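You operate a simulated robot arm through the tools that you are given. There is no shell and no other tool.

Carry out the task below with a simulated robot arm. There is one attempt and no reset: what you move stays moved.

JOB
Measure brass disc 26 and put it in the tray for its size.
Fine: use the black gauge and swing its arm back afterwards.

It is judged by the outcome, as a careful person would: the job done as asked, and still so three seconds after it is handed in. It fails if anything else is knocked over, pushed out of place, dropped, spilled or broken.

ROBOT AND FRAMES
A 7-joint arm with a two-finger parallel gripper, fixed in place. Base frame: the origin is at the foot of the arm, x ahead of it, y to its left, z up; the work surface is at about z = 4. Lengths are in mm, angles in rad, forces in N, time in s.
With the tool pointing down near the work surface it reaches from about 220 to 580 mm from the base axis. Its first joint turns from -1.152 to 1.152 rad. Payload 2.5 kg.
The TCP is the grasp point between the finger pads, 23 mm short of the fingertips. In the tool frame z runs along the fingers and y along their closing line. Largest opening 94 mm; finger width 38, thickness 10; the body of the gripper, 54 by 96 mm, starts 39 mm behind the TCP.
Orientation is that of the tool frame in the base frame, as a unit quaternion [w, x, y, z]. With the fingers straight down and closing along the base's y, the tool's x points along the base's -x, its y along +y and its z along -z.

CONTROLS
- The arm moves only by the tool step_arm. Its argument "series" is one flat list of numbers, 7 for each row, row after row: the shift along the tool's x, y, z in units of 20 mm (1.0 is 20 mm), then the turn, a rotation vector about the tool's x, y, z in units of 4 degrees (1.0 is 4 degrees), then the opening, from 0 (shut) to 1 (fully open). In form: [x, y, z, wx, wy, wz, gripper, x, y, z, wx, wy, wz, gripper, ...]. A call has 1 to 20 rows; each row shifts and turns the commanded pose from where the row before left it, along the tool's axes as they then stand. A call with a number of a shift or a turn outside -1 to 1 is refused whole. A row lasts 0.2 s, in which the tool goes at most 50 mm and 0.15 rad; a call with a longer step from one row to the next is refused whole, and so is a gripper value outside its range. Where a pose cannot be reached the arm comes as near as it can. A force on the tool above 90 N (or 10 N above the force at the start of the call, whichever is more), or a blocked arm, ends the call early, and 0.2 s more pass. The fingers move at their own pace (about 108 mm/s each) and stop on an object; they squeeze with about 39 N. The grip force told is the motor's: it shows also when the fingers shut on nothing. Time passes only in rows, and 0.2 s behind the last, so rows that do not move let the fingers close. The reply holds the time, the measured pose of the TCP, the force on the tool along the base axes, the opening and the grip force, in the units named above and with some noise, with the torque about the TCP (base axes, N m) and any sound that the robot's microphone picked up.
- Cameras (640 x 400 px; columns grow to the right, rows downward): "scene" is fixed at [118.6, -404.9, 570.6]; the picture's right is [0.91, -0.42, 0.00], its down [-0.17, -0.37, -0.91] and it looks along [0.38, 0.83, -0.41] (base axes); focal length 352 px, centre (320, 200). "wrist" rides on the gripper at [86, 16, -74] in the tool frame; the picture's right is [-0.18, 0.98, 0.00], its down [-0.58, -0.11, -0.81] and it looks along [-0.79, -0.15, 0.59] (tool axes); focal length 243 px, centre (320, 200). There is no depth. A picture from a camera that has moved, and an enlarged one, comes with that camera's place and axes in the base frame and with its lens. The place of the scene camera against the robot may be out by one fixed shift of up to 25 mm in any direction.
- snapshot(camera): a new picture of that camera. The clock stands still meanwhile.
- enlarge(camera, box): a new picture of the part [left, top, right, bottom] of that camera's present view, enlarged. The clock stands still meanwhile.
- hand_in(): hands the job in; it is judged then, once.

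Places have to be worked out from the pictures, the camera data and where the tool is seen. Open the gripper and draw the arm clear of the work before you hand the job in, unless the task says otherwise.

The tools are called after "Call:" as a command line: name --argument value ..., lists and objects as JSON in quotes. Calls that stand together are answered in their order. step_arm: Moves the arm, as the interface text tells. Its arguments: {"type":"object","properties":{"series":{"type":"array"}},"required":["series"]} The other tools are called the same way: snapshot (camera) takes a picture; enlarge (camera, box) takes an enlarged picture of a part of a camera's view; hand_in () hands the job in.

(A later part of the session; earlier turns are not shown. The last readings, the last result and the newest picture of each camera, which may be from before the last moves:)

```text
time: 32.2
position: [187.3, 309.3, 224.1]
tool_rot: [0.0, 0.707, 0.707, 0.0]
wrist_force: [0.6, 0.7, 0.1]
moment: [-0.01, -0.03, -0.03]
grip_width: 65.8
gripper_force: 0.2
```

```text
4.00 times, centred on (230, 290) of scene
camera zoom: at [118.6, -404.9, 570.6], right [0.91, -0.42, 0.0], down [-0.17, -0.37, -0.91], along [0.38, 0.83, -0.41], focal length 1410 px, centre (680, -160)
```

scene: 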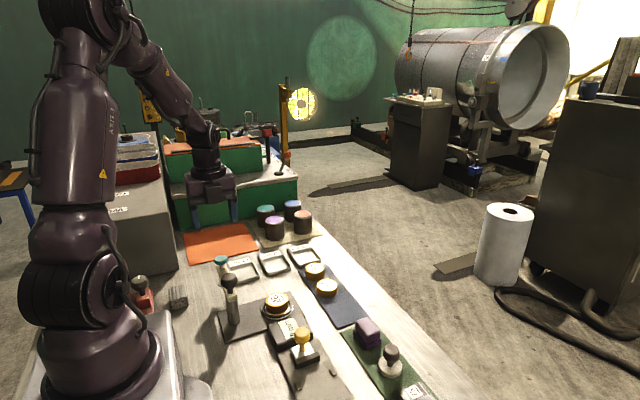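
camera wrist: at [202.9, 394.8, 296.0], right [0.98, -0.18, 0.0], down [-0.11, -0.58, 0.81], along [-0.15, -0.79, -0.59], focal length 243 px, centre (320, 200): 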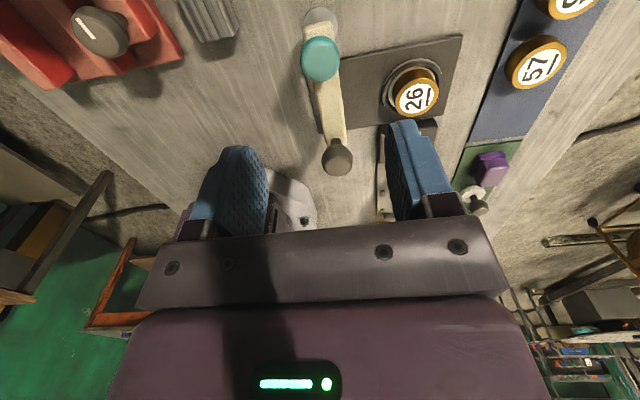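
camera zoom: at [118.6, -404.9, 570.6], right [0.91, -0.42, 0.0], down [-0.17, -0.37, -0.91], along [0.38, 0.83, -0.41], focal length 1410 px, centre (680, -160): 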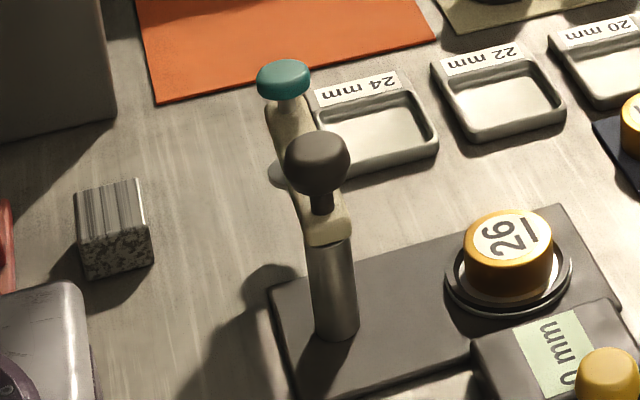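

I take a second view from lower down (TCP z≈170, tips still well above the knob) to triangulate the knob, arm and foot heights.

Call:
step_arm --series '[0, 0, 0.9, 0, 0, 0, 0.7, 0, 0, 0.9, 0, 0, 0, 0.7, 0, 0, 0.9, 0, 0, 0, 0.7, 0, 0, 0, 0, 0, 0, 0.7, 0, 0, 0, 0, 0, 0, 0.7]'

Call:
snapshot --camera "wrist"

Call:
enlarge --camera "wrist" --box '[250, 0, 400, 200]'

```text
time: 33.4
position: [187.1, 309.0, 170.6]
tool_rot: [-0.001, 0.707, 0.707, 0.0]
wrist_force: [-0.2, 0.3, 0.9]
moment: [0.01, -0.01, -0.02]
grip_width: 65.6
gripper_force: 0.0
```

```text
taken
camera wrist: at [202.2, 394.6, 243.0], right [0.98, -0.18, 0.0], down [-0.11, -0.58, 0.81], along [-0.15, -0.79, -0.59], focal length 243 px, centre (320, 200)
```

wrist: 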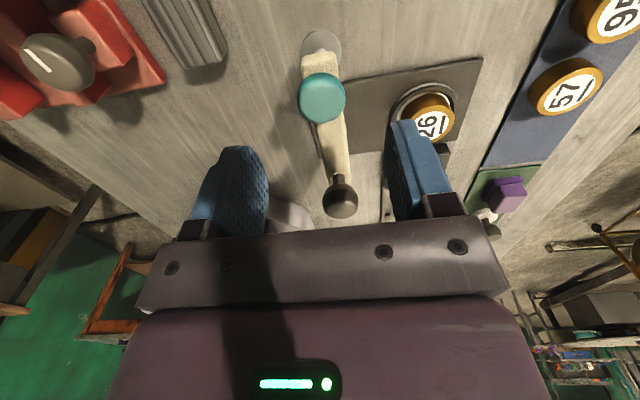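

```text
2.00 times, centred on (325, 100) of wrist
camera zoom: at [202.2, 394.6, 243.0], right [0.98, -0.18, 0.0], down [-0.11, -0.58, 0.81], along [-0.15, -0.79, -0.59], focal length 485 px, centre (310, 400)
```

zoom: 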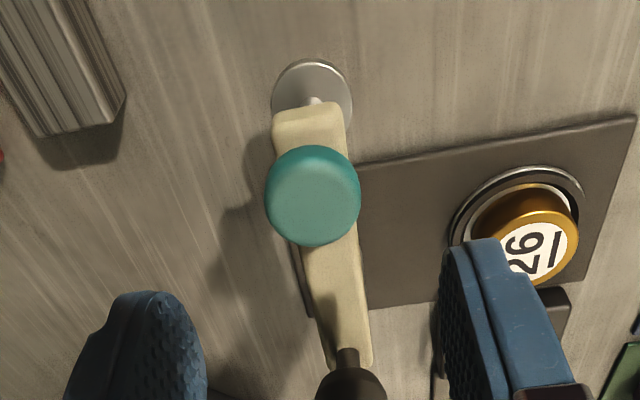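

Triangulated: the knob is at about (188, 313.4), z≈106, and about 29 mm across. The post is near (188, 216), so the arm radius is about 97 mm, equal to the distance from post to seat. I'll straddle the knob loosely and turn the tool with the arm. First I test in free air that the wrist can turn the further 90°.

Call:
step_arm --series '[0, 0, -0.15, 0, 0, 1, 0.7, 0, 0, -0.15, 0, 0, 1, 0.7, 0, 0, -0.15, 0, 0, 1, 0.7, 0, 0, -0.15, 0, 0, 1, 0.7, 0, 0, -0.15, 0, 0, 1, 0.7, 0, 0, -0.15, 0, 0, 1, 0.7, 0, 0, -0.15, 0, 0, 1, 0.7, 0, 0, -0.15, 0, 0, 1, 0.7, 0, 0, -0.15, 0, 0, 1, 0.7, 0, 0, -0.15, 0, 0, 1, 0.7, 0, 0, -0.15, 0, 0, 1, 0.7, 0, 0, -0.15, 0, 0, 1, 0.7, 0, 0, -0.15, 0, 0, 1, 0.7, 0, 0, -0.15, 0, 0, 1, 0.7, 0, 0, -0.15, 0, 0, 1, 0.7, 0, 0, -0.15, 0, 0, 1, 0.7, 0, 0, -0.15, 0, 0, 1, 0.7, 0, 0, -0.15, 0, 0, 1, 0.7, 0, 0, -0.15, 0, 0, 1, 0.7, 0, 0, -0.15, 0, 0, 1, 0.7]'

```text
time: 37.6
position: [316.9, 199.5, 157.9]
tool_rot: [-0.002, 0.996, 0.088, 0.0]
wrist_force: [0.5, 0.4, -0.3]
moment: [-0.01, -0.07, 0.03]
grip_width: 65.5
gripper_force: 0.0
out of reach, approached as far as the arm can: row 8, 9, 10, 11, 12, 13, 14, 15, 16, 17, 18, 19, 20
```

The wrist limit was reached and the arm drifted off to (317, 200). I check both pictures before doing anything else, to see that nothing was touched.

Call:
snapshot --camera "scene"

Call:
enlarge --camera "scene" --box '[200, 220, 380, 350]'

Call:
snapshot --camera "wrist"

```text
taken
```

scene: 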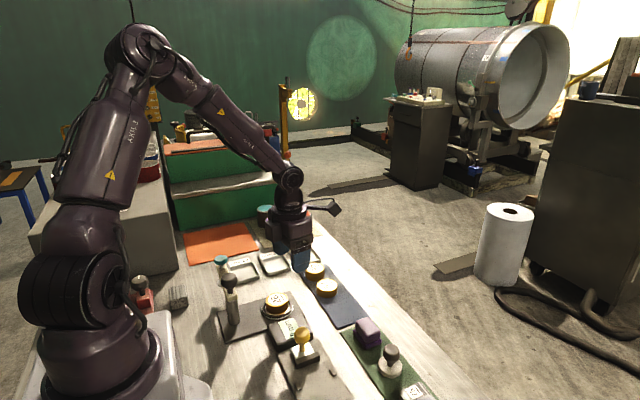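

```text
3.08 times, centred on (290, 285) of scene
camera zoom: at [118.6, -404.9, 570.6], right [0.91, -0.42, 0.0], down [-0.17, -0.37, -0.91], along [0.38, 0.83, -0.41], focal length 1084 px, centre (412, -62)
```

zoom: 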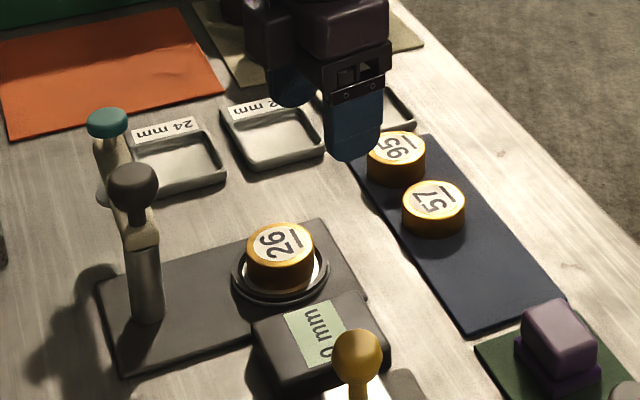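

```text
taken
camera wrist: at [404.2, 196.9, 230.0], right [-0.01, -1.0, 0.0], down [-0.59, 0.0, 0.81], along [-0.81, 0.01, -0.59], focal length 243 px, centre (320, 200)
```

wrist: 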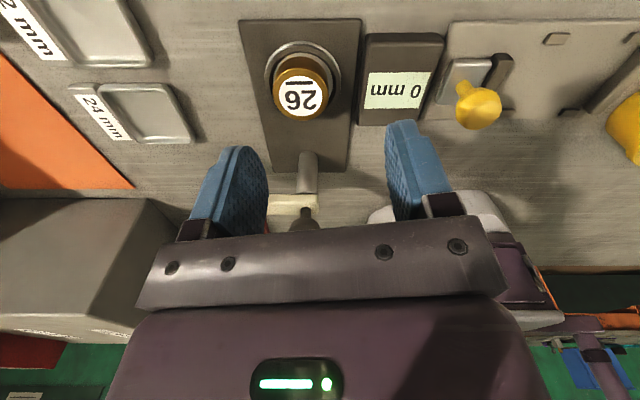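

Nothing was disturbed: the lever, disc and trays are all in place, and the wrist turn is limited in that direction. The other side (camera toward the post, yaw −90° → 0°) sits in the middle of the wrist range, so I rise and unwind to that side.

Call:
step_arm --series '[0, 0, -1, 0, 0, -1, 0.7, 0, 0, -1, 0, 0, -1, 0.7, 0, 0, -1, 0, 0, -1, 0.7, 0, 0, -1, 0, 0, -1, 0.7, 0, 0, -1, 0, 0, -1, 0.7, 0, 0, 0, 0, 0, -1, 0.7, 0, 0, 0, 0, 0, -1, 0.7, 0, 0, 0, 0, 0, -1, 0.7, 0, 0, 0, 0, 0, -1, 0.7, 0, 0, 0, 0, 0, -1, 0.7, 0, 0, 0, 0, 0, -1, 0.7, 0, 0, 0, 0, 0, -1, 0.7, 0, 0, 0, 0, 0, -1, 0.7, 0, 0, 0, 0, 0, -1, 0.7, 0, 0, 0, 0, 0, -1, 0.7, 0, 0, 0, 0, 0, -1, 0.7, 0, 0, 0, 0, 0, -1, 0.7, 0, 0, 0, 0, 0, -1, 0.7, 0, 0, 0, 0, 0, -1, 0.7, 0, 0, 0, 0, 0, -1, 0.7]'

```text
time: 41.8
position: [316.2, 198.9, 257.9]
tool_rot: [0.0, 0.707, 0.707, 0.001]
wrist_force: [-0.3, -0.4, -0.3]
moment: [-0.01, 0.04, 0.0]
grip_width: 65.8
gripper_force: 0.1
```

Back at yaw 90° and z=258, stable. I continue turning the tool the other way.

Call:
step_arm --series '[0, 0, 0, 0, 0, -1, 0.7, 0, 0, 0, 0, 0, -1, 0.7, 0, 0, 0, 0, 0, -1, 0.7, 0, 0, 0, 0, 0, -1, 0.7, 0, 0, 0, 0, 0, -1, 0.7, 0, 0, 0, 0, 0, -1, 0.7, 0, 0, 0, 0, 0, -1, 0.7, 0, 0, 0, 0, 0, -1, 0.7, 0, 0, 0, 0, 0, -1, 0.7, 0, 0, 0, 0, 0, -1, 0.7, 0, 0, 0, 0, 0, -1, 0.7, 0, 0, 0, 0, 0, -1, 0.7, 0, 0, 0, 0, 0, -1, 0.7, 0, 0, 0, 0, 0, -1, 0.7, 0, 0, 0, 0, 0, -1, 0.7, 0, 0, 0, 0, 0, -1, 0.7, 0, 0, 0, 0, 0, -1, 0.7, 0, 0, 0, 0, 0, -1, 0.7, 0, 0, 0, 0, 0, -1, 0.7, 0, 0, 0, 0, 0, -1, 0.7]'

Call:
step_arm --series '[0, 0, 0, 0, 0, -1, 0.7, 0, 0, 0, 0, 0, -1, 0.7, 0, 0, 0, 0, 0, -1, 0.7, 0, 0, 0, 0, 0, -1, 0.7, 0, 0, 0, 0, 0, -1, 0.7, 0, 0, 0, 0, 0, -1, 0.7, 0, 0, 0, 0, 0, -1, 0.7, 0, 0, 0, 0, 0, -1, 0.7, 0, 0, 0, 0, 0, -1, 0.7, 0, 0, 0, 0, 0, -1, 0.7, 0, 0, 0, 0, 0, -1, 0.7, 0, 0, 0, 0, 0, -1, 0.7, 0, 0, 0, 0, 0, -1, 0.7, 0, 0, 0, 0, 0, -1, 0.7, 0, 0, 0, 0, 0, -1, 0.7, 0, 0, 0, 0, 0, -1, 0.7, 0, 0, 0, 0, 0, -1, 0.7, 0, 0, 0, 0, 0, -1, 0.7, 0, 0, 0, 0, 0, -1, 0.7, 0, 0, 0, 0, 0, -1, 0.7]'

```text
time: 46.0
position: [317.1, 198.5, 256.2]
tool_rot: [0.0, 0.087, 0.996, 0.0]
wrist_force: [0.0, 0.2, 0.0]
moment: [0.02, 0.0, 0.02]
grip_width: 65.8
gripper_force: 0.1
```

```text
time: 50.2
position: [317.4, 197.6, 257.6]
tool_rot: [0.0, -0.574, 0.819, -0.001]
wrist_force: [0.1, 0.2, -0.2]
moment: [0.01, -0.02, 0.03]
grip_width: 65.9
gripper_force: 0.0
```

I finish the turn to yaw −90° and move high over the knob at about (188, 313.4, 200).

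Call:
step_arm --series '[0, 0, 0, 0, 0, -1, 0.7, 0, 0, 0, 0, 0, -1, 0.7, 0, 0, 0, 0, 0, -1, 0.7, 0, 0, 0, 0, 0, -1, 0.7, 0, 0, 0, 0, 0, -1, 0.7, -0.724, 0.81, 0.2, 0, 0, 0, 0.7, -0.724, 0.81, 0.2, 0, 0, 0, 0.7, -0.724, 0.81, 0.2, 0, 0, 0, 0.7, -0.724, 0.81, 0.2, 0, 0, 0, 0.7, -0.724, 0.81, 0.5, 0, 0, 0, 0.7, -0.724, 0.81, 0.5, 0, 0, 0, 0.7, -0.724, 0.81, 0.5, 0, 0, 0, 0.7, -0.724, 0.81, 0.5, 0, 0, 0, 0.7, 0, 0, 0, 0, 0, 0, 0.7, 0, 0, 0, 0, 0, 0, 0.7]'

Call:
snapshot --camera "wrist"

Call:
snapshot --camera "scene"

```text
time: 53.4
position: [186.7, 313.9, 199.9]
tool_rot: [0.0, 0.707, -0.707, -0.001]
wrist_force: [0.0, 0.0, 0.4]
moment: [-0.03, 0.02, -0.01]
grip_width: 65.8
gripper_force: 0.2
```

```text
taken
camera wrist: at [169.9, 227.6, 272.8], right [-0.98, 0.18, 0.0], down [0.11, 0.58, 0.81], along [0.15, 0.79, -0.59], focal length 243 px, centre (320, 200)
```

wrist: 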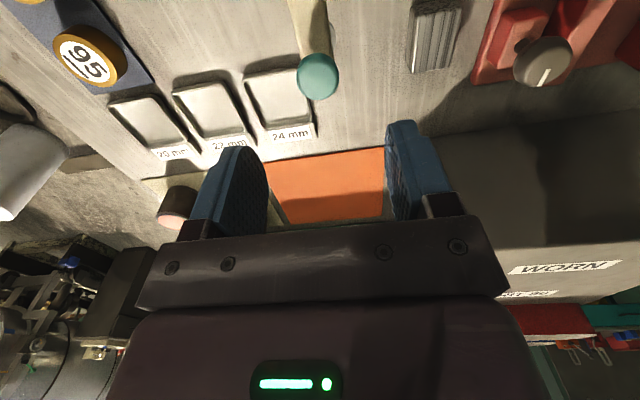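

```text
taken
```

scene: 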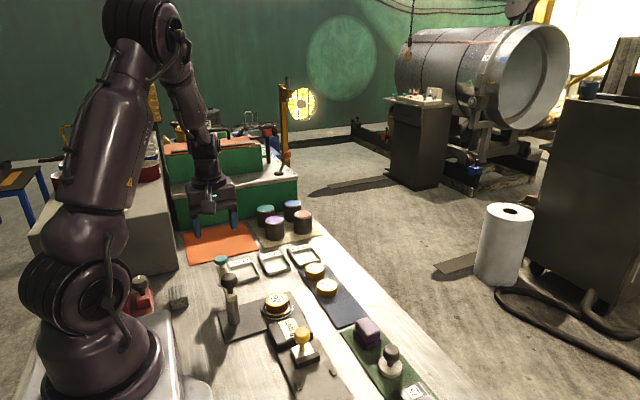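

The knob is right below the hand; combining opposite views gives (187.5, 311.6) with mid-height z≈103. I enlarge it once more to check the offset and the arm end.

Call:
enlarge --camera "wrist" --box '[260, 0, 380, 110]'

Call:
enlarge --camera "wrist" --box '[90, 50, 330, 190]'

```text
3.64 times, centred on (320, 55) of wrist
camera zoom: at [169.9, 227.6, 272.8], right [-0.98, 0.18, 0.0], down [0.11, 0.58, 0.81], along [0.15, 0.79, -0.59], focal length 882 px, centre (320, 727)
```

zoom: 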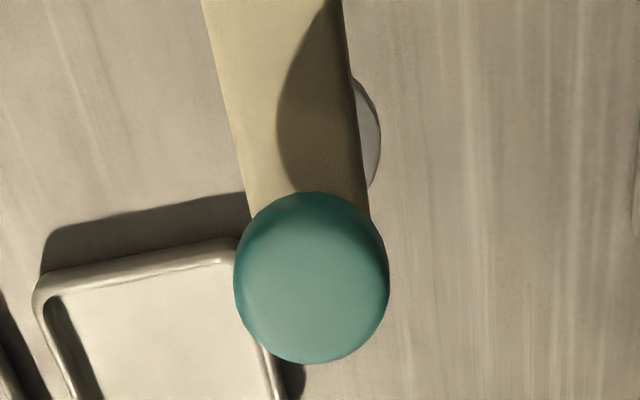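

```text
2.67 times, centred on (210, 120) of wrist
camera zoom: at [169.9, 227.6, 272.8], right [-0.98, 0.18, 0.0], down [0.11, 0.58, 0.81], along [0.15, 0.79, -0.59], focal length 647 px, centre (613, 413)
```

zoom: 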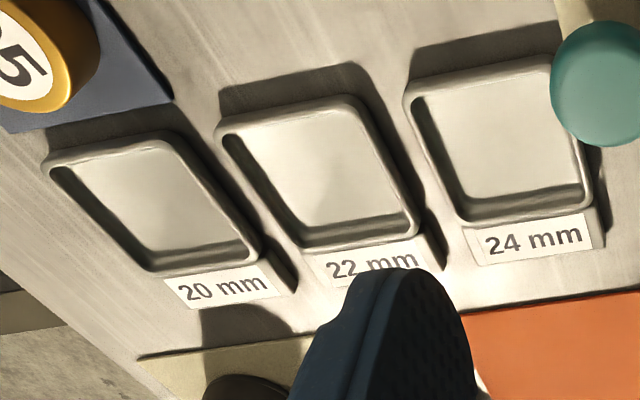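

I descend around the knob with the fingers wide (66 mm), tips ending beside the knob at z≈93–95, and look.

Call:
step_arm --series '[0.115, -0.03, 0.6, 0, 0, 0, 0.7, 0, 0, 0.9, 0, 0, 0, 0.7, 0, 0, 0.9, 0, 0, 0, 0.7, 0, 0, 0.9, 0, 0, 0, 0.7, 0, 0, 0.8, 0, 0, 0, 0.7, 0, 0, 0, 0, 0, 0, 0.7]'

Call:
snapshot --camera "wrist"

Call:
enlarge --camera "scene" --box '[190, 190, 310, 350]'

```text
time: 54.8
position: [187.7, 313.2, 117.1]
tool_rot: [-0.001, 0.707, -0.707, 0.0]
wrist_force: [0.3, -0.2, -0.3]
moment: [0.0, 0.01, 0.03]
grip_width: 65.7
gripper_force: 0.1
```

```text
taken
camera wrist: at [170.5, 225.9, 190.6], right [-0.98, 0.18, 0.0], down [0.11, 0.58, 0.81], along [0.15, 0.79, -0.59], focal length 243 px, centre (320, 200)
```

wrist: 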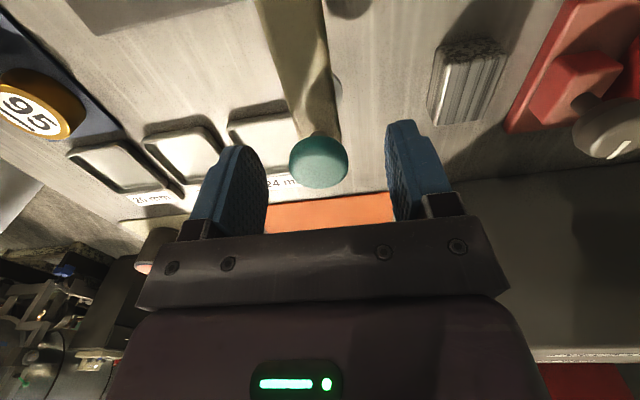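

```text
2.50 times, centred on (250, 270) of scene
camera zoom: at [118.6, -404.9, 570.6], right [0.91, -0.42, 0.0], down [-0.17, -0.37, -0.91], along [0.38, 0.83, -0.41], focal length 881 px, centre (495, 25)
```

zoom: 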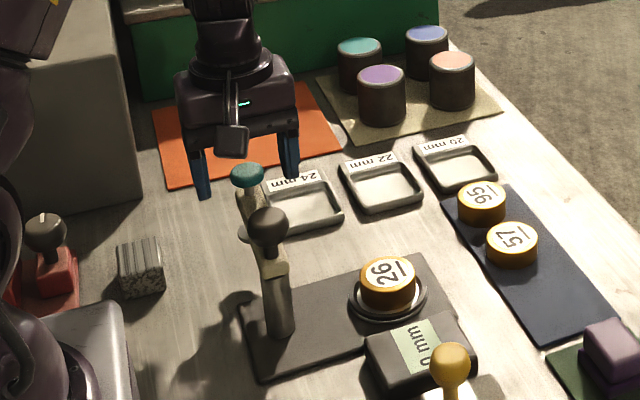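

The knob is centred between the fingers. I narrow the opening to about 38 mm (loose round the 29 mm knob) and swing the first 12° along the arc to check how the arm responds.

Call:
step_arm --series '[0, 0, 0, 0, 0, 0, 0.55, 0, 0, 0, 0, 0, 0, 0.4, 0, 0, 0, 0, 0, 0, 0.4, 0.012, -0.335, 0, 0, 0, 1, 0.4, 0.012, -0.335, 0, 0, 0, 1, 0.4, 0.012, -0.335, 0, 0, 0, 1, 0.4, 0, 0, 0, 0, 0, 0, 0.4]'

Call:
snapshot --camera "wrist"

Call:
enlarge --camera "scene" --box '[190, 190, 310, 350]'

```text
time: 56.4
position: [207.4, 310.5, 118.6]
tool_rot: [0.0, -0.628, 0.778, 0.0]
wrist_force: [-0.2, -0.6, 0.8]
moment: [0.01, 0.02, 0.01]
grip_width: 37.7
gripper_force: 0.1
```

```text
taken
camera wrist: at [173.2, 229.1, 191.0], right [-0.92, 0.39, 0.0], down [0.23, 0.55, 0.81], along [0.31, 0.74, -0.59], focal length 243 px, centre (320, 200)
```

wrist: 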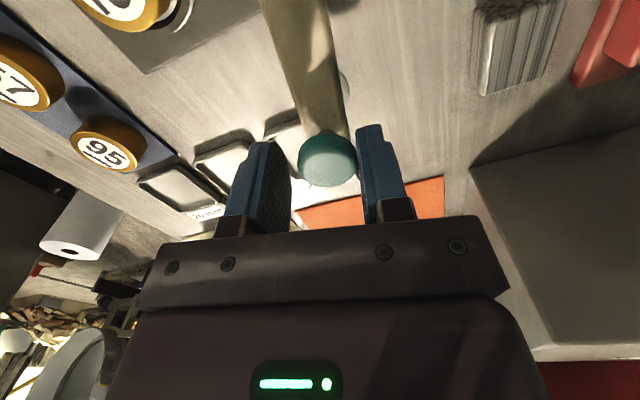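

```text
2.50 times, centred on (250, 270) of scene
camera zoom: at [118.6, -404.9, 570.6], right [0.91, -0.42, 0.0], down [-0.17, -0.37, -0.91], along [0.38, 0.83, -0.41], focal length 881 px, centre (495, 25)
```

zoom: 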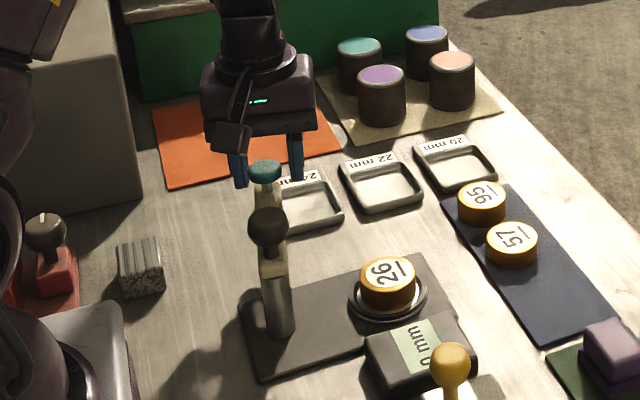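

The arm follows freely with almost no force. I swing on to about 34° short of the seat and stop there to check that the foot clears the disc's top.

Call:
step_arm --series '[0.012, -0.335, 0, 0, 0, 1, 0.4, 0.012, -0.335, 0, 0, 0, 1, 0.4, 0.012, -0.335, 0, 0, 0, 1, 0.4, 0.012, -0.335, 0, 0, 0, 1, 0.4, 0.012, -0.335, 0, 0, 0, 1, 0.4, 0.012, -0.335, 0, 0, 0, 1, 0.4, 0.012, -0.335, 0, 0, 0, 1, 0.4, 0.012, -0.335, 0, 0, 0, 1, 0.4, 0.012, -0.335, 0, 0, 0, 1, 0.4, 0.012, -0.335, 0, 0, 0, 1, 0.4, 0.012, -0.335, 0, 0, 0, 1, 0.4, 0, 0, 0, 0, 0, 0, 0.4]'

Call:
snapshot --camera "wrist"

Call:
enlarge --camera "scene" --box '[200, 200, 320, 350]'

```text
time: 59.0
position: [268.0, 269.5, 118.6]
tool_rot: [0.001, -0.292, 0.957, 0.001]
wrist_force: [0.2, -0.1, 0.0]
moment: [-0.04, 0.0, -0.01]
grip_width: 37.7
gripper_force: 0.7
```

```text
taken
camera wrist: at [186.4, 234.7, 191.8], right [-0.39, 0.92, 0.0], down [0.54, 0.23, 0.81], along [0.74, 0.32, -0.59], focal length 243 px, centre (320, 200)
```

wrist: 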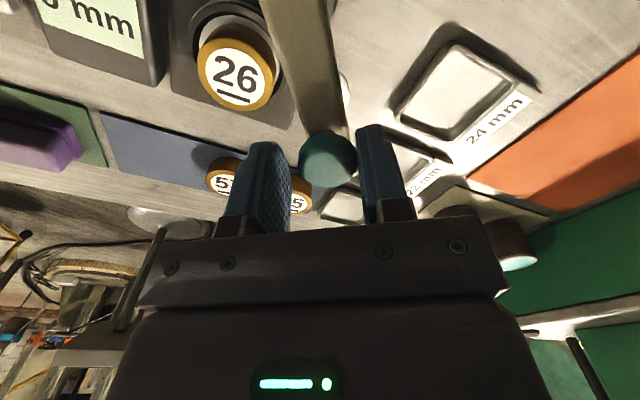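

```text
2.67 times, centred on (260, 275) of scene
camera zoom: at [118.6, -404.9, 570.6], right [0.91, -0.42, 0.0], down [-0.17, -0.37, -0.91], along [0.38, 0.83, -0.41], focal length 940 px, centre (480, 0)
```

zoom: 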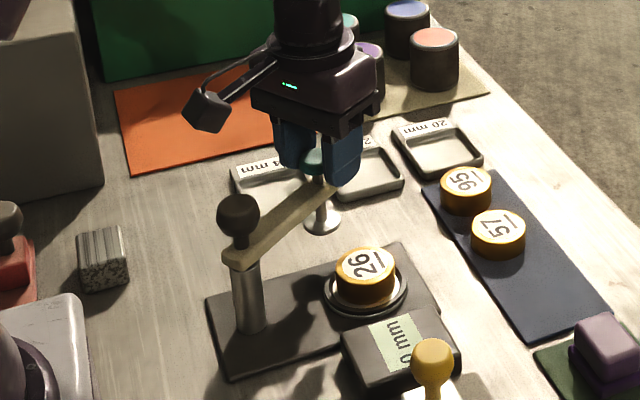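

The foot (z≈47–50) clears the disc top by about 12 mm. I swing the rest of the way, to just over the seat.

Call:
step_arm --series '[0.012, -0.335, 0, 0, 0, 1, 0.4, 0.012, -0.335, 0, 0, 0, 1, 0.4, 0.012, -0.335, 0, 0, 0, 1, 0.4, 0.012, -0.335, 0, 0, 0, 1, 0.4, 0.012, -0.335, 0, 0, 0, 1, 0.4, 0.012, -0.335, 0, 0, 0, 1, 0.4, 0.012, -0.335, 0, 0, 0, 1, 0.4, 0.012, -0.335, 0, 0, 0, 1, 0.4, 0, 0, 0, 0, 0, 0, 0.4, 0, 0, 0, 0, 0, 0, 0.4]'

Call:
snapshot --camera "wrist"

Call:
enlarge --camera "scene" --box '[200, 220, 340, 350]'

```text
time: 61.2
position: [283.6, 219.9, 118.6]
tool_rot: [0.0, -0.017, 1.0, -0.001]
wrist_force: [0.1, 0.1, -0.1]
moment: [0.01, -0.05, -0.03]
grip_width: 37.7
gripper_force: 0.0
```

```text
taken
camera wrist: at [196.2, 232.8, 191.3], right [0.15, 0.99, 0.0], down [0.58, -0.09, 0.81], along [0.8, -0.12, -0.59], focal length 243 px, centre (320, 200)
```

wrist: 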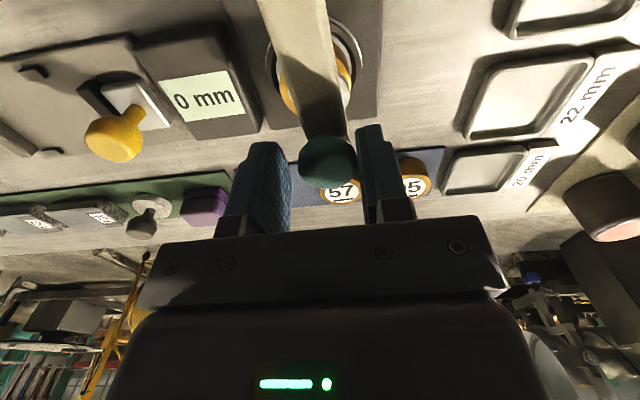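

```text
3.08 times, centred on (270, 285) of scene
camera zoom: at [118.6, -404.9, 570.6], right [0.91, -0.42, 0.0], down [-0.17, -0.37, -0.91], along [0.38, 0.83, -0.41], focal length 1084 px, centre (474, -62)
```

zoom: 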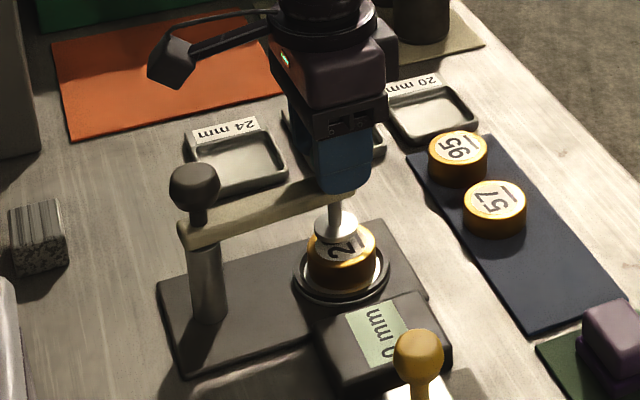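

The foot is over the disc but about 5° short of centre; the readout still shows 0 mm. I go the last 2.5° and close the fingers gently on the knob to centre the arm.

Call:
step_arm --series '[0, -0.11, 0, 0, 0, 0.3, 0.4, 0, -0.1, 0, 0, 0, 0.2, 0.4, 0, 0, 0, 0, 0, 0, 0.35, 0, 0, 0, 0, 0, 0, 0.3, 0, 0, 0, 0, 0, 0, 0.25, 0, 0, 0, 0, 0, 0, 0.25]'

Call:
enlarge --camera "scene" --box '[200, 220, 340, 350]'

Call:
snapshot --camera "wrist"

```text
time: 62.6
position: [284.0, 216.6, 118.6]
tool_rot: [0.0, 0.0, 1.0, -0.001]
wrist_force: [1.1, -0.4, -0.2]
moment: [0.0, -0.06, 0.01]
grip_width: 28.0
gripper_force: 45.1
```

```text
3.08 times, centred on (270, 285) of scene
camera zoom: at [118.6, -404.9, 570.6], right [0.91, -0.42, 0.0], down [-0.17, -0.37, -0.91], along [0.38, 0.83, -0.41], focal length 1084 px, centre (474, -62)
```

zoom: 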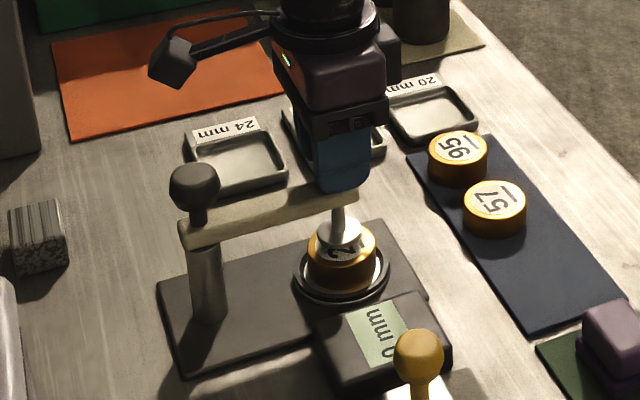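

```text
taken
camera wrist: at [197.0, 232.3, 191.3], right [0.18, 0.98, 0.0], down [0.58, -0.11, 0.81], along [0.79, -0.15, -0.59], focal length 243 px, centre (320, 200)
```

wrist: 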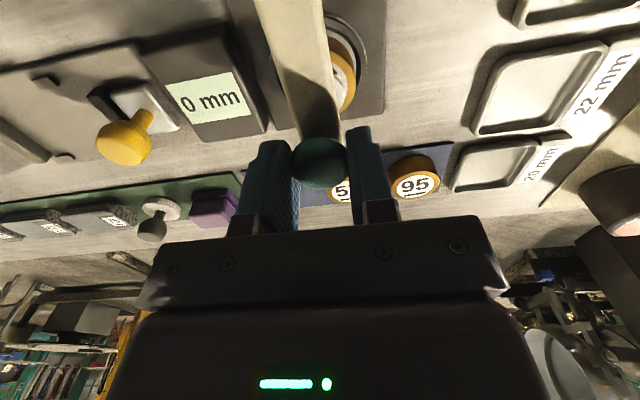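

The foot is now centred over the disc, but it hovers about 12 mm above it and the gauge still reads 0 mm. The teal knob looks like a plunger, so I press it down in small steps while holding it, and watch the force.

Call:
step_arm --series '[0, 0, 0.1, 0, 0, 0, 0.25, 0, 0, 0.1, 0, 0, 0, 0.25, 0, 0, 0, 0, 0, 0, 0.25]'

Call:
enlarge --camera "scene" --box '[200, 220, 340, 350]'

```text
time: 63.4
position: [283.6, 215.5, 114.3]
tool_rot: [-0.001, 0.0, 1.0, 0.0]
wrist_force: [0.7, 1.0, 0.9]
moment: [0.09, 0.09, -0.12]
grip_width: 27.9
gripper_force: 44.8
```

```text
3.08 times, centred on (270, 285) of scene
camera zoom: at [118.6, -404.9, 570.6], right [0.91, -0.42, 0.0], down [-0.17, -0.37, -0.91], along [0.38, 0.83, -0.41], focal length 1084 px, centre (474, -62)
```

zoom: 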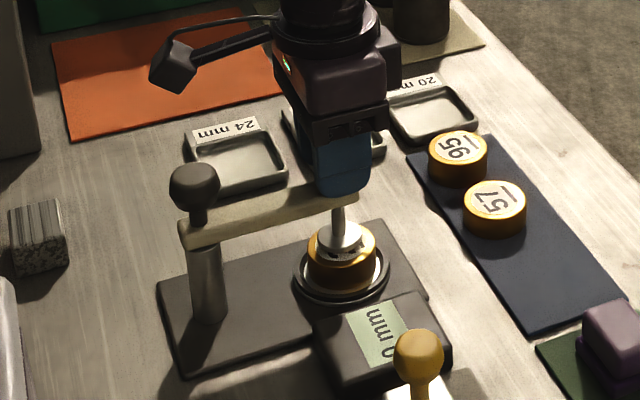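

The plunger moves down freely with the knob, and the foot is closer to the disc. I continue down in small steps.

Call:
step_arm --series '[0, 0, 0.1, 0, 0, 0, 0.25, 0, 0, 0.1, 0, 0, 0, 0.25, 0, 0, 0, 0, 0, 0, 0.25]'

Call:
enlarge --camera "scene" --box '[250, 250, 340, 340]'

```text
time: 64.2
position: [284.6, 216.4, 111.0]
tool_rot: [-0.001, -0.001, 1.0, 0.0]
wrist_force: [-6.3, 0.3, 1.9]
moment: [0.03, -0.24, -0.09]
grip_width: 28.4
gripper_force: 45.0
heard: click
```

```text
4.44 times, centred on (295, 295) of scene
camera zoom: at [118.6, -404.9, 570.6], right [0.91, -0.42, 0.0], down [-0.17, -0.37, -0.91], along [0.38, 0.83, -0.41], focal length 1566 px, centre (431, -222)
```

zoom: 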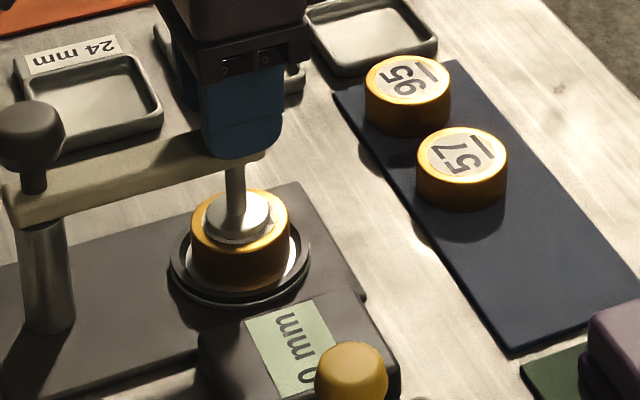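

There was a click and the foot is on the disc. I read the display with the wrist camera.

Call:
snapshot --camera "wrist"

Call:
enlarge --camera "wrist" --box '[130, 40, 290, 140]'

Call:
enlarge --camera "scene" --box '[280, 300, 330, 350]'

```text
taken
camera wrist: at [197.2, 232.0, 183.8], right [0.18, 0.98, 0.0], down [0.58, -0.11, 0.81], along [0.79, -0.15, -0.59], focal length 243 px, centre (320, 200)
```

wrist: 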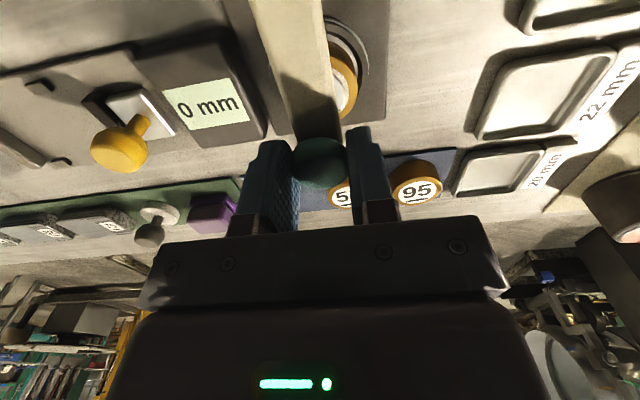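

```text
4.00 times, centred on (210, 90) of wrist
camera zoom: at [197.2, 232.0, 183.8], right [0.18, 0.98, 0.0], down [0.58, -0.11, 0.81], along [0.79, -0.15, -0.59], focal length 970 px, centre (760, 640)
```

zoom: 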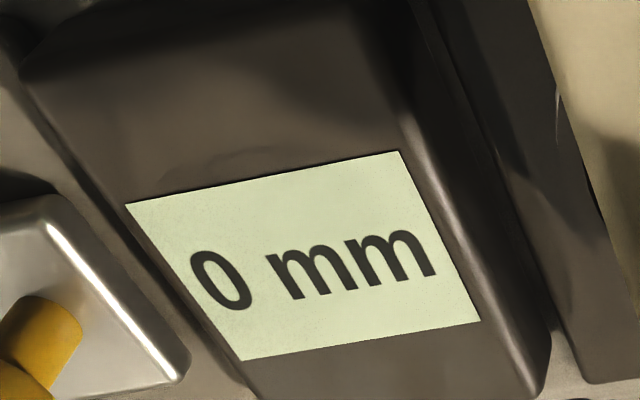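

```text
8.00 times, centred on (305, 325) of scene
camera zoom: at [118.6, -404.9, 570.6], right [0.91, -0.42, 0.0], down [-0.17, -0.37, -0.91], along [0.38, 0.83, -0.41], focal length 2819 px, centre (440, -800)
```

zoom: 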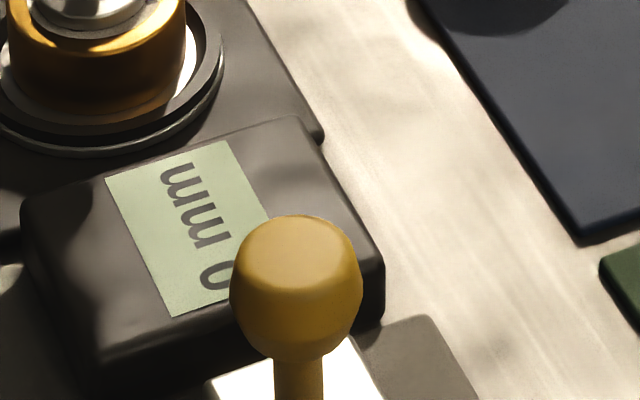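

The display still reads 0 mm although the foot appears to touch the disc. I press a touch further in 1 mm steps and hold for a moment, since time only passes in rows.

Call:
step_arm --series '[0, 0, 0.05, 0, 0, 0, 0.25, 0, 0, 0, 0, 0, 0, 0.25, 0, 0, 0, 0, 0, 0, 0.25, 0, 0, 0, 0, 0, 0, 0.25]'

Call:
enlarge --camera "wrist" --box '[80, 20, 400, 220]'

Call:
enlarge --camera "scene" --box '[260, 260, 320, 320]'

```text
time: 65.2
position: [283.5, 217.0, 110.6]
tool_rot: [-0.001, 0.0, 1.0, 0.0]
wrist_force: [-10.2, -1.8, 11.4]
moment: [-0.04, 0.32, 0.03]
grip_width: 28.2
gripper_force: 44.3
```

```text
2.00 times, centred on (240, 120) of wrist
camera zoom: at [197.2, 231.9, 183.3], right [0.18, 0.98, 0.0], down [0.58, -0.11, 0.81], along [0.79, -0.15, -0.59], focal length 485 px, centre (480, 360)
```

zoom: 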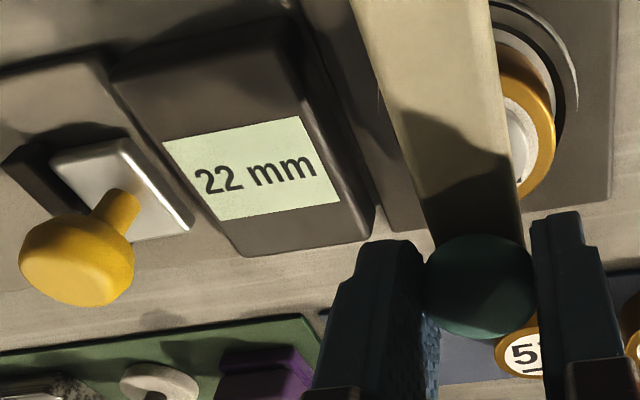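

```text
6.67 times, centred on (290, 290) of scene
camera zoom: at [118.6, -404.9, 570.6], right [0.91, -0.42, 0.0], down [-0.17, -0.37, -0.91], along [0.38, 0.83, -0.41], focal length 2349 px, centre (520, -400)
```

zoom: 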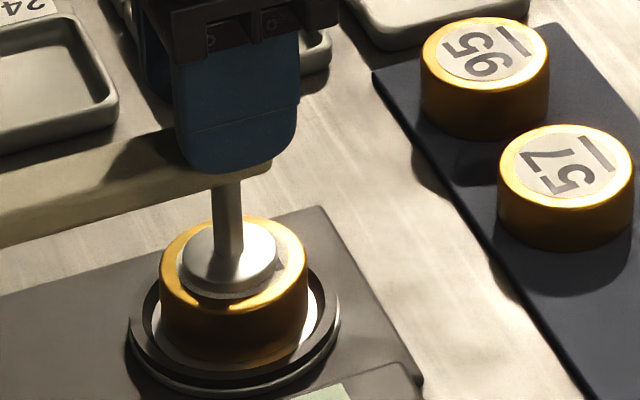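

The display now shows 22 mm with an 11 N contact force. I hold for a moment and read it again to be sure it is settled.

Call:
step_arm --series '[0, 0, 0, 0, 0, 0, 0.25, 0, 0, 0, 0, 0, 0, 0.25, 0, 0, 0, 0, 0, 0, 0.25]'

Call:
enlarge --camera "wrist" --box '[130, 40, 290, 140]'

```text
time: 66.0
position: [284.5, 215.6, 110.1]
tool_rot: [0.0, 0.001, 1.0, -0.001]
wrist_force: [-10.4, -1.3, 12.3]
moment: [-0.06, 0.21, 0.03]
grip_width: 28.3
gripper_force: 44.7
```

```text
4.00 times, centred on (210, 90) of wrist
camera zoom: at [197.3, 232.0, 183.2], right [0.18, 0.98, 0.0], down [0.58, -0.11, 0.81], along [0.79, -0.15, -0.59], focal length 970 px, centre (760, 640)
```

zoom: 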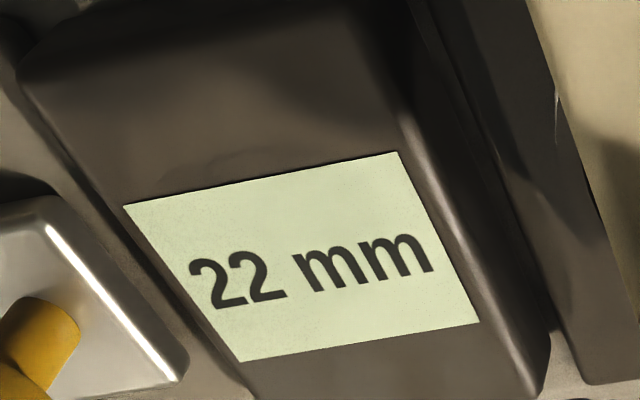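

22 mm confirmed, so the disc belongs in the 22 mm tray. I raise the plunger back up by the same 9 mm, still holding the knob.

Call:
step_arm --series '[0, 0, -0.1, 0, 0, 0, 0.25, 0, 0, -0.1, 0, 0, 0, 0.25, 0, 0, -0.1, 0, 0, 0, 0.25, 0, 0, -0.1, 0, 0, 0, 0.25, 0, 0, -0.05, 0, 0, 0, 0.25, 0, 0, 0, 0, 0, 0, 0.25]'

Call:
enlarge --camera "scene" --box '[200, 220, 340, 350]'

Call:
snapshot --camera "wrist"

```text
time: 67.4
position: [285.2, 214.6, 119.0]
tool_rot: [0.001, 0.001, 1.0, 0.0]
wrist_force: [-1.4, 0.5, -1.9]
moment: [0.06, -0.44, -0.1]
grip_width: 28.3
gripper_force: 44.7
```

```text
3.08 times, centred on (270, 285) of scene
camera zoom: at [118.6, -404.9, 570.6], right [0.91, -0.42, 0.0], down [-0.17, -0.37, -0.91], along [0.38, 0.83, -0.41], focal length 1084 px, centre (474, -62)
```

zoom: 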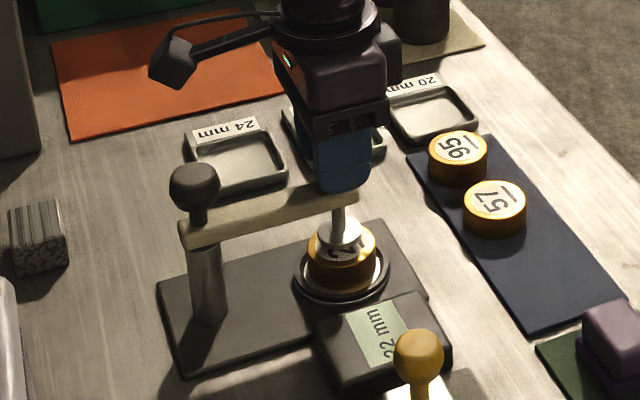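

```text
taken
camera wrist: at [197.1, 231.4, 191.3], right [0.18, 0.98, 0.0], down [0.58, -0.11, 0.81], along [0.79, -0.15, -0.59], focal length 243 px, centre (320, 200)
```

wrist: 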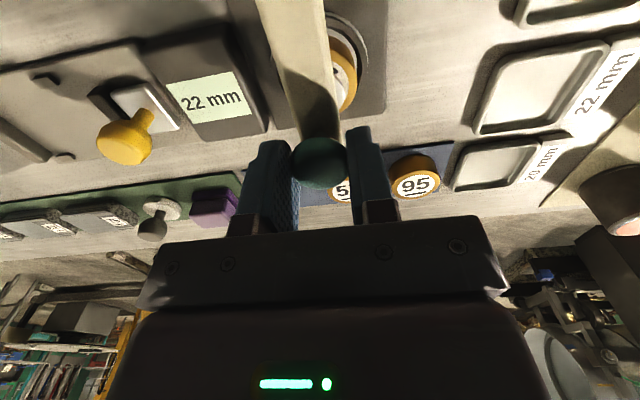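

I check the foot's clearance above the disc before swinging back.

Call:
enlarge --camera "scene" --box '[260, 260, 320, 320]'

```text
6.67 times, centred on (290, 290) of scene
camera zoom: at [118.6, -404.9, 570.6], right [0.91, -0.42, 0.0], down [-0.17, -0.37, -0.91], along [0.38, 0.83, -0.41], focal length 2349 px, centre (520, -400)
```

zoom: 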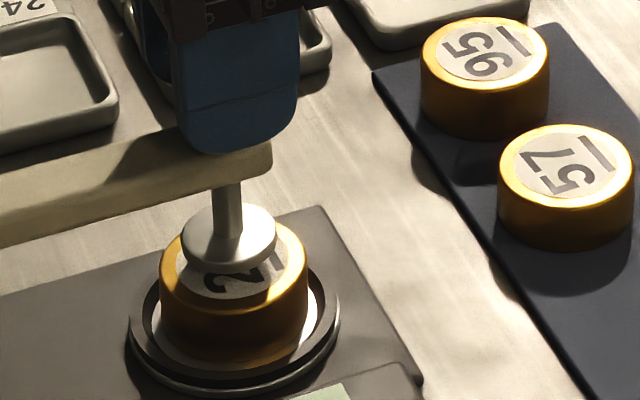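

The foot is lifted about 8 mm clear. I raise 1 mm more to reach its original height, then open the fingers to the loose straddle and see whether the foot stays up.

Call:
step_arm --series '[0, 0, -0.05, 0, 0, 0, 0.25, 0, 0, 0, 0, 0, 0, 0.25, 0, 0, 0, 0, 0, 0, 0.25]'

Call:
step_arm --series '[0, 0, 0, 0, 0, 0, 0.35, 0, 0, 0, 0, 0, 0, 0.4, 0, 0, 0, 0, 0, 0, 0.4, 0, 0, 0, 0, 0, 0, 0.4]'

Call:
enlarge --camera "scene" --box '[260, 260, 320, 320]'

Call:
snapshot --camera "wrist"

```text
time: 68.2
position: [283.4, 216.0, 119.0]
tool_rot: [0.0, 0.001, 1.0, 0.001]
wrist_force: [6.1, 1.2, -11.6]
moment: [0.04, -0.15, -0.12]
grip_width: 28.1
gripper_force: 45.2
```

```text
time: 69.2
position: [283.8, 214.6, 119.2]
tool_rot: [0.0, -0.001, 1.0, 0.001]
wrist_force: [-0.2, -0.6, -0.2]
moment: [0.01, 0.01, 0.04]
grip_width: 37.3
gripper_force: 0.1
```

```text
6.67 times, centred on (290, 290) of scene
camera zoom: at [118.6, -404.9, 570.6], right [0.91, -0.42, 0.0], down [-0.17, -0.37, -0.91], along [0.38, 0.83, -0.41], focal length 2349 px, centre (520, -400)
```

zoom: 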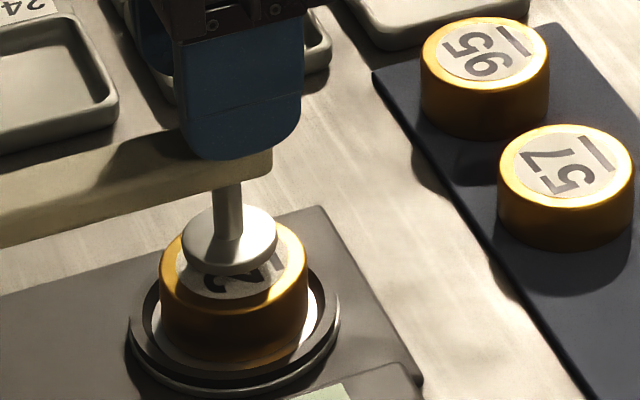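

```text
taken
camera wrist: at [197.0, 231.3, 192.2], right [0.18, 0.98, 0.0], down [0.58, -0.11, 0.81], along [0.79, -0.15, -0.59], focal length 243 px, centre (320, 200)
```

wrist: 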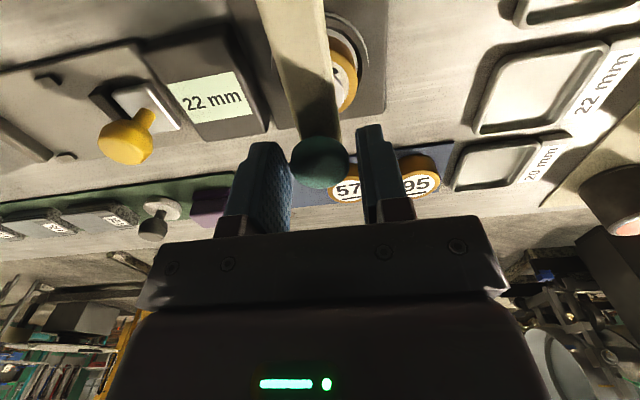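

The foot stays up at its stop, and the display keeps 22 mm. Now I swing the arm back along the same arc with the loose straddle, first 80°.

Call:
step_arm --series '[0.012, 0.335, 0, 0, 0, -1, 0.4, 0.012, 0.335, 0, 0, 0, -1, 0.4, 0.012, 0.335, 0, 0, 0, -1, 0.4, 0.012, 0.335, 0, 0, 0, -1, 0.4, 0.012, 0.335, 0, 0, 0, -1, 0.4, 0.012, 0.335, 0, 0, 0, -1, 0.4, 0.012, 0.335, 0, 0, 0, -1, 0.4, 0.012, 0.335, 0, 0, 0, -1, 0.4, 0.012, 0.335, 0, 0, 0, -1, 0.4, 0.012, 0.335, 0, 0, 0, -1, 0.4, 0, 0, 0, 0, 0, 0, 0.4]'

Call:
enlarge --camera "scene" --box '[200, 200, 340, 350]'

```text
time: 71.6
position: [262.5, 278.2, 119.5]
tool_rot: [0.0, -0.343, 0.939, 0.0]
wrist_force: [0.3, -1.0, -0.4]
moment: [-0.01, 0.02, 0.03]
grip_width: 37.4
gripper_force: 0.3
```

```text
2.67 times, centred on (270, 275) of scene
camera zoom: at [118.6, -404.9, 570.6], right [0.91, -0.42, 0.0], down [-0.17, -0.37, -0.91], along [0.38, 0.83, -0.41], focal length 940 px, centre (453, 0)
```

zoom: 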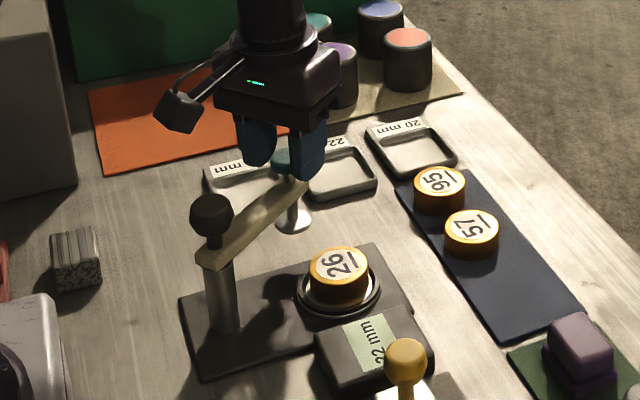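

The arm follows back and the disc stayed put in its seat. I swing the remaining 50°.

Call:
step_arm --series '[0.012, 0.335, 0, 0, 0, -1, 0.4, 0.012, 0.335, 0, 0, 0, -1, 0.4, 0.012, 0.335, 0, 0, 0, -1, 0.4, 0.012, 0.335, 0, 0, 0, -1, 0.4, 0.012, 0.335, 0, 0, 0, -1, 0.4, 0.012, 0.335, 0, 0, 0, -1, 0.4, 0.012, 0.335, 0, 0, 0, -1, 0.4, 0.012, 0.335, 0, 0, 0, -1, 0.4, 0.012, 0.335, 0, 0, 0, -1, 0.4, 0.012, 0.335, 0, 0, 0, -1, 0.4, 0.012, 0.335, 0, 0, 0, -1, 0.4, 0.012, 0.335, 0, 0, 0, -1, 0.4, 0.003, 0.168, 0, 0, 0, -0.5, 0.4, 0, 0, 0, 0, 0, 0, 0.4, 0, 0, 0, 0, 0, 0, 0.4]'

Call:
snapshot --camera "wrist"

Call:
enlarge --camera "scene" --box '[190, 190, 310, 350]'

```text
time: 74.8
position: [188.6, 312.5, 119.3]
tool_rot: [0.0, -0.707, 0.707, 0.001]
wrist_force: [0.9, 0.3, 0.0]
moment: [-0.02, 0.0, 0.06]
grip_width: 37.7
gripper_force: 0.0
```

```text
taken
camera wrist: at [171.7, 225.4, 192.2], right [-0.98, 0.18, 0.0], down [0.11, 0.58, 0.81], along [0.15, 0.79, -0.59], focal length 243 px, centre (320, 200)
```

wrist: 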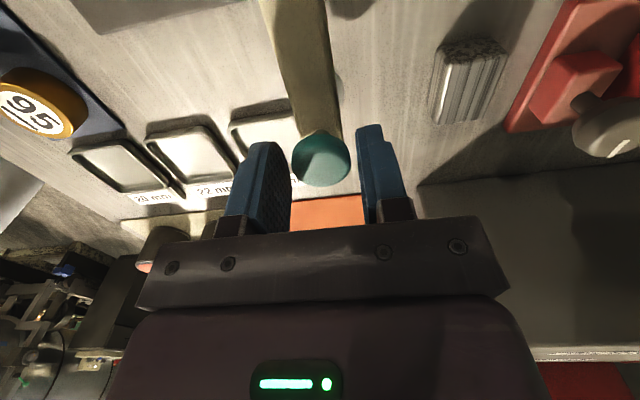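

```text
2.50 times, centred on (250, 270) of scene
camera zoom: at [118.6, -404.9, 570.6], right [0.91, -0.42, 0.0], down [-0.17, -0.37, -0.91], along [0.38, 0.83, -0.41], focal length 881 px, centre (495, 25)
```

zoom: 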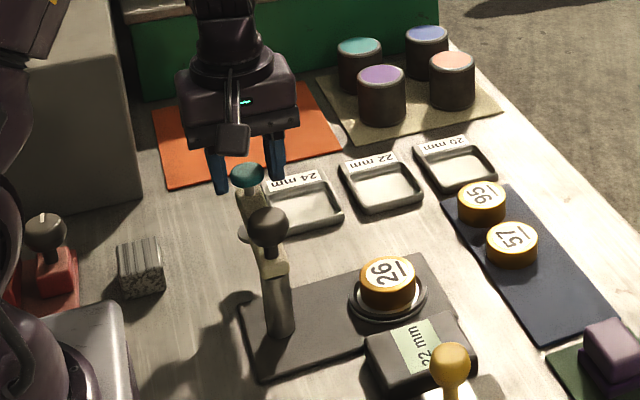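

The knob is back at the same pixel position as before the swing. I open the fingers, rise straight up, and compare the gauge with the first picture.

Call:
step_arm --series '[0, 0, 0, 0, 0, 0, 0.55, 0, 0, 0, 0, 0, 0, 0.7, 0, 0, 0, 0, 0, 0, 0.7, 0, 0, -0.5, 0, 0, 0, 0.7, 0, 0, -0.9, 0, 0, 0, 0.7, 0, 0, -1, 0, 0, 0, 0.7, 0, 0, -1, 0, 0, 0, 0.7, 0, 0, -1, 0, 0, 0, 0.7, 0, 0, 0, 0, 0, 0, 0.7, 0, 0, 0, 0, 0, 0, 0.7]'

Call:
enlarge --camera "scene" --box '[180, 220, 340, 320]'

Call:
snapshot --camera "wrist"

```text
time: 77.0
position: [188.7, 312.8, 206.1]
tool_rot: [0.0, -0.707, 0.707, -0.001]
wrist_force: [0.2, 0.1, -0.2]
moment: [0.0, 0.01, -0.03]
grip_width: 65.6
gripper_force: 0.0
```

```text
4.00 times, centred on (260, 270) of scene
camera zoom: at [118.6, -404.9, 570.6], right [0.91, -0.42, 0.0], down [-0.17, -0.37, -0.91], along [0.38, 0.83, -0.41], focal length 1410 px, centre (560, -80)
```

zoom: 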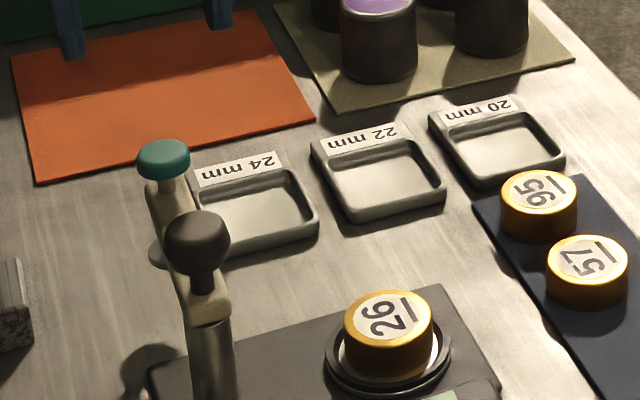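

```text
taken
camera wrist: at [171.3, 225.4, 279.7], right [-0.98, 0.18, 0.0], down [0.11, 0.58, 0.81], along [0.15, 0.79, -0.59], focal length 243 px, centre (320, 200)
```

wrist: 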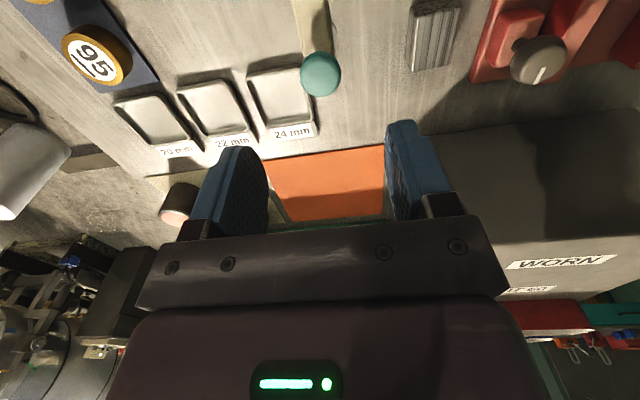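

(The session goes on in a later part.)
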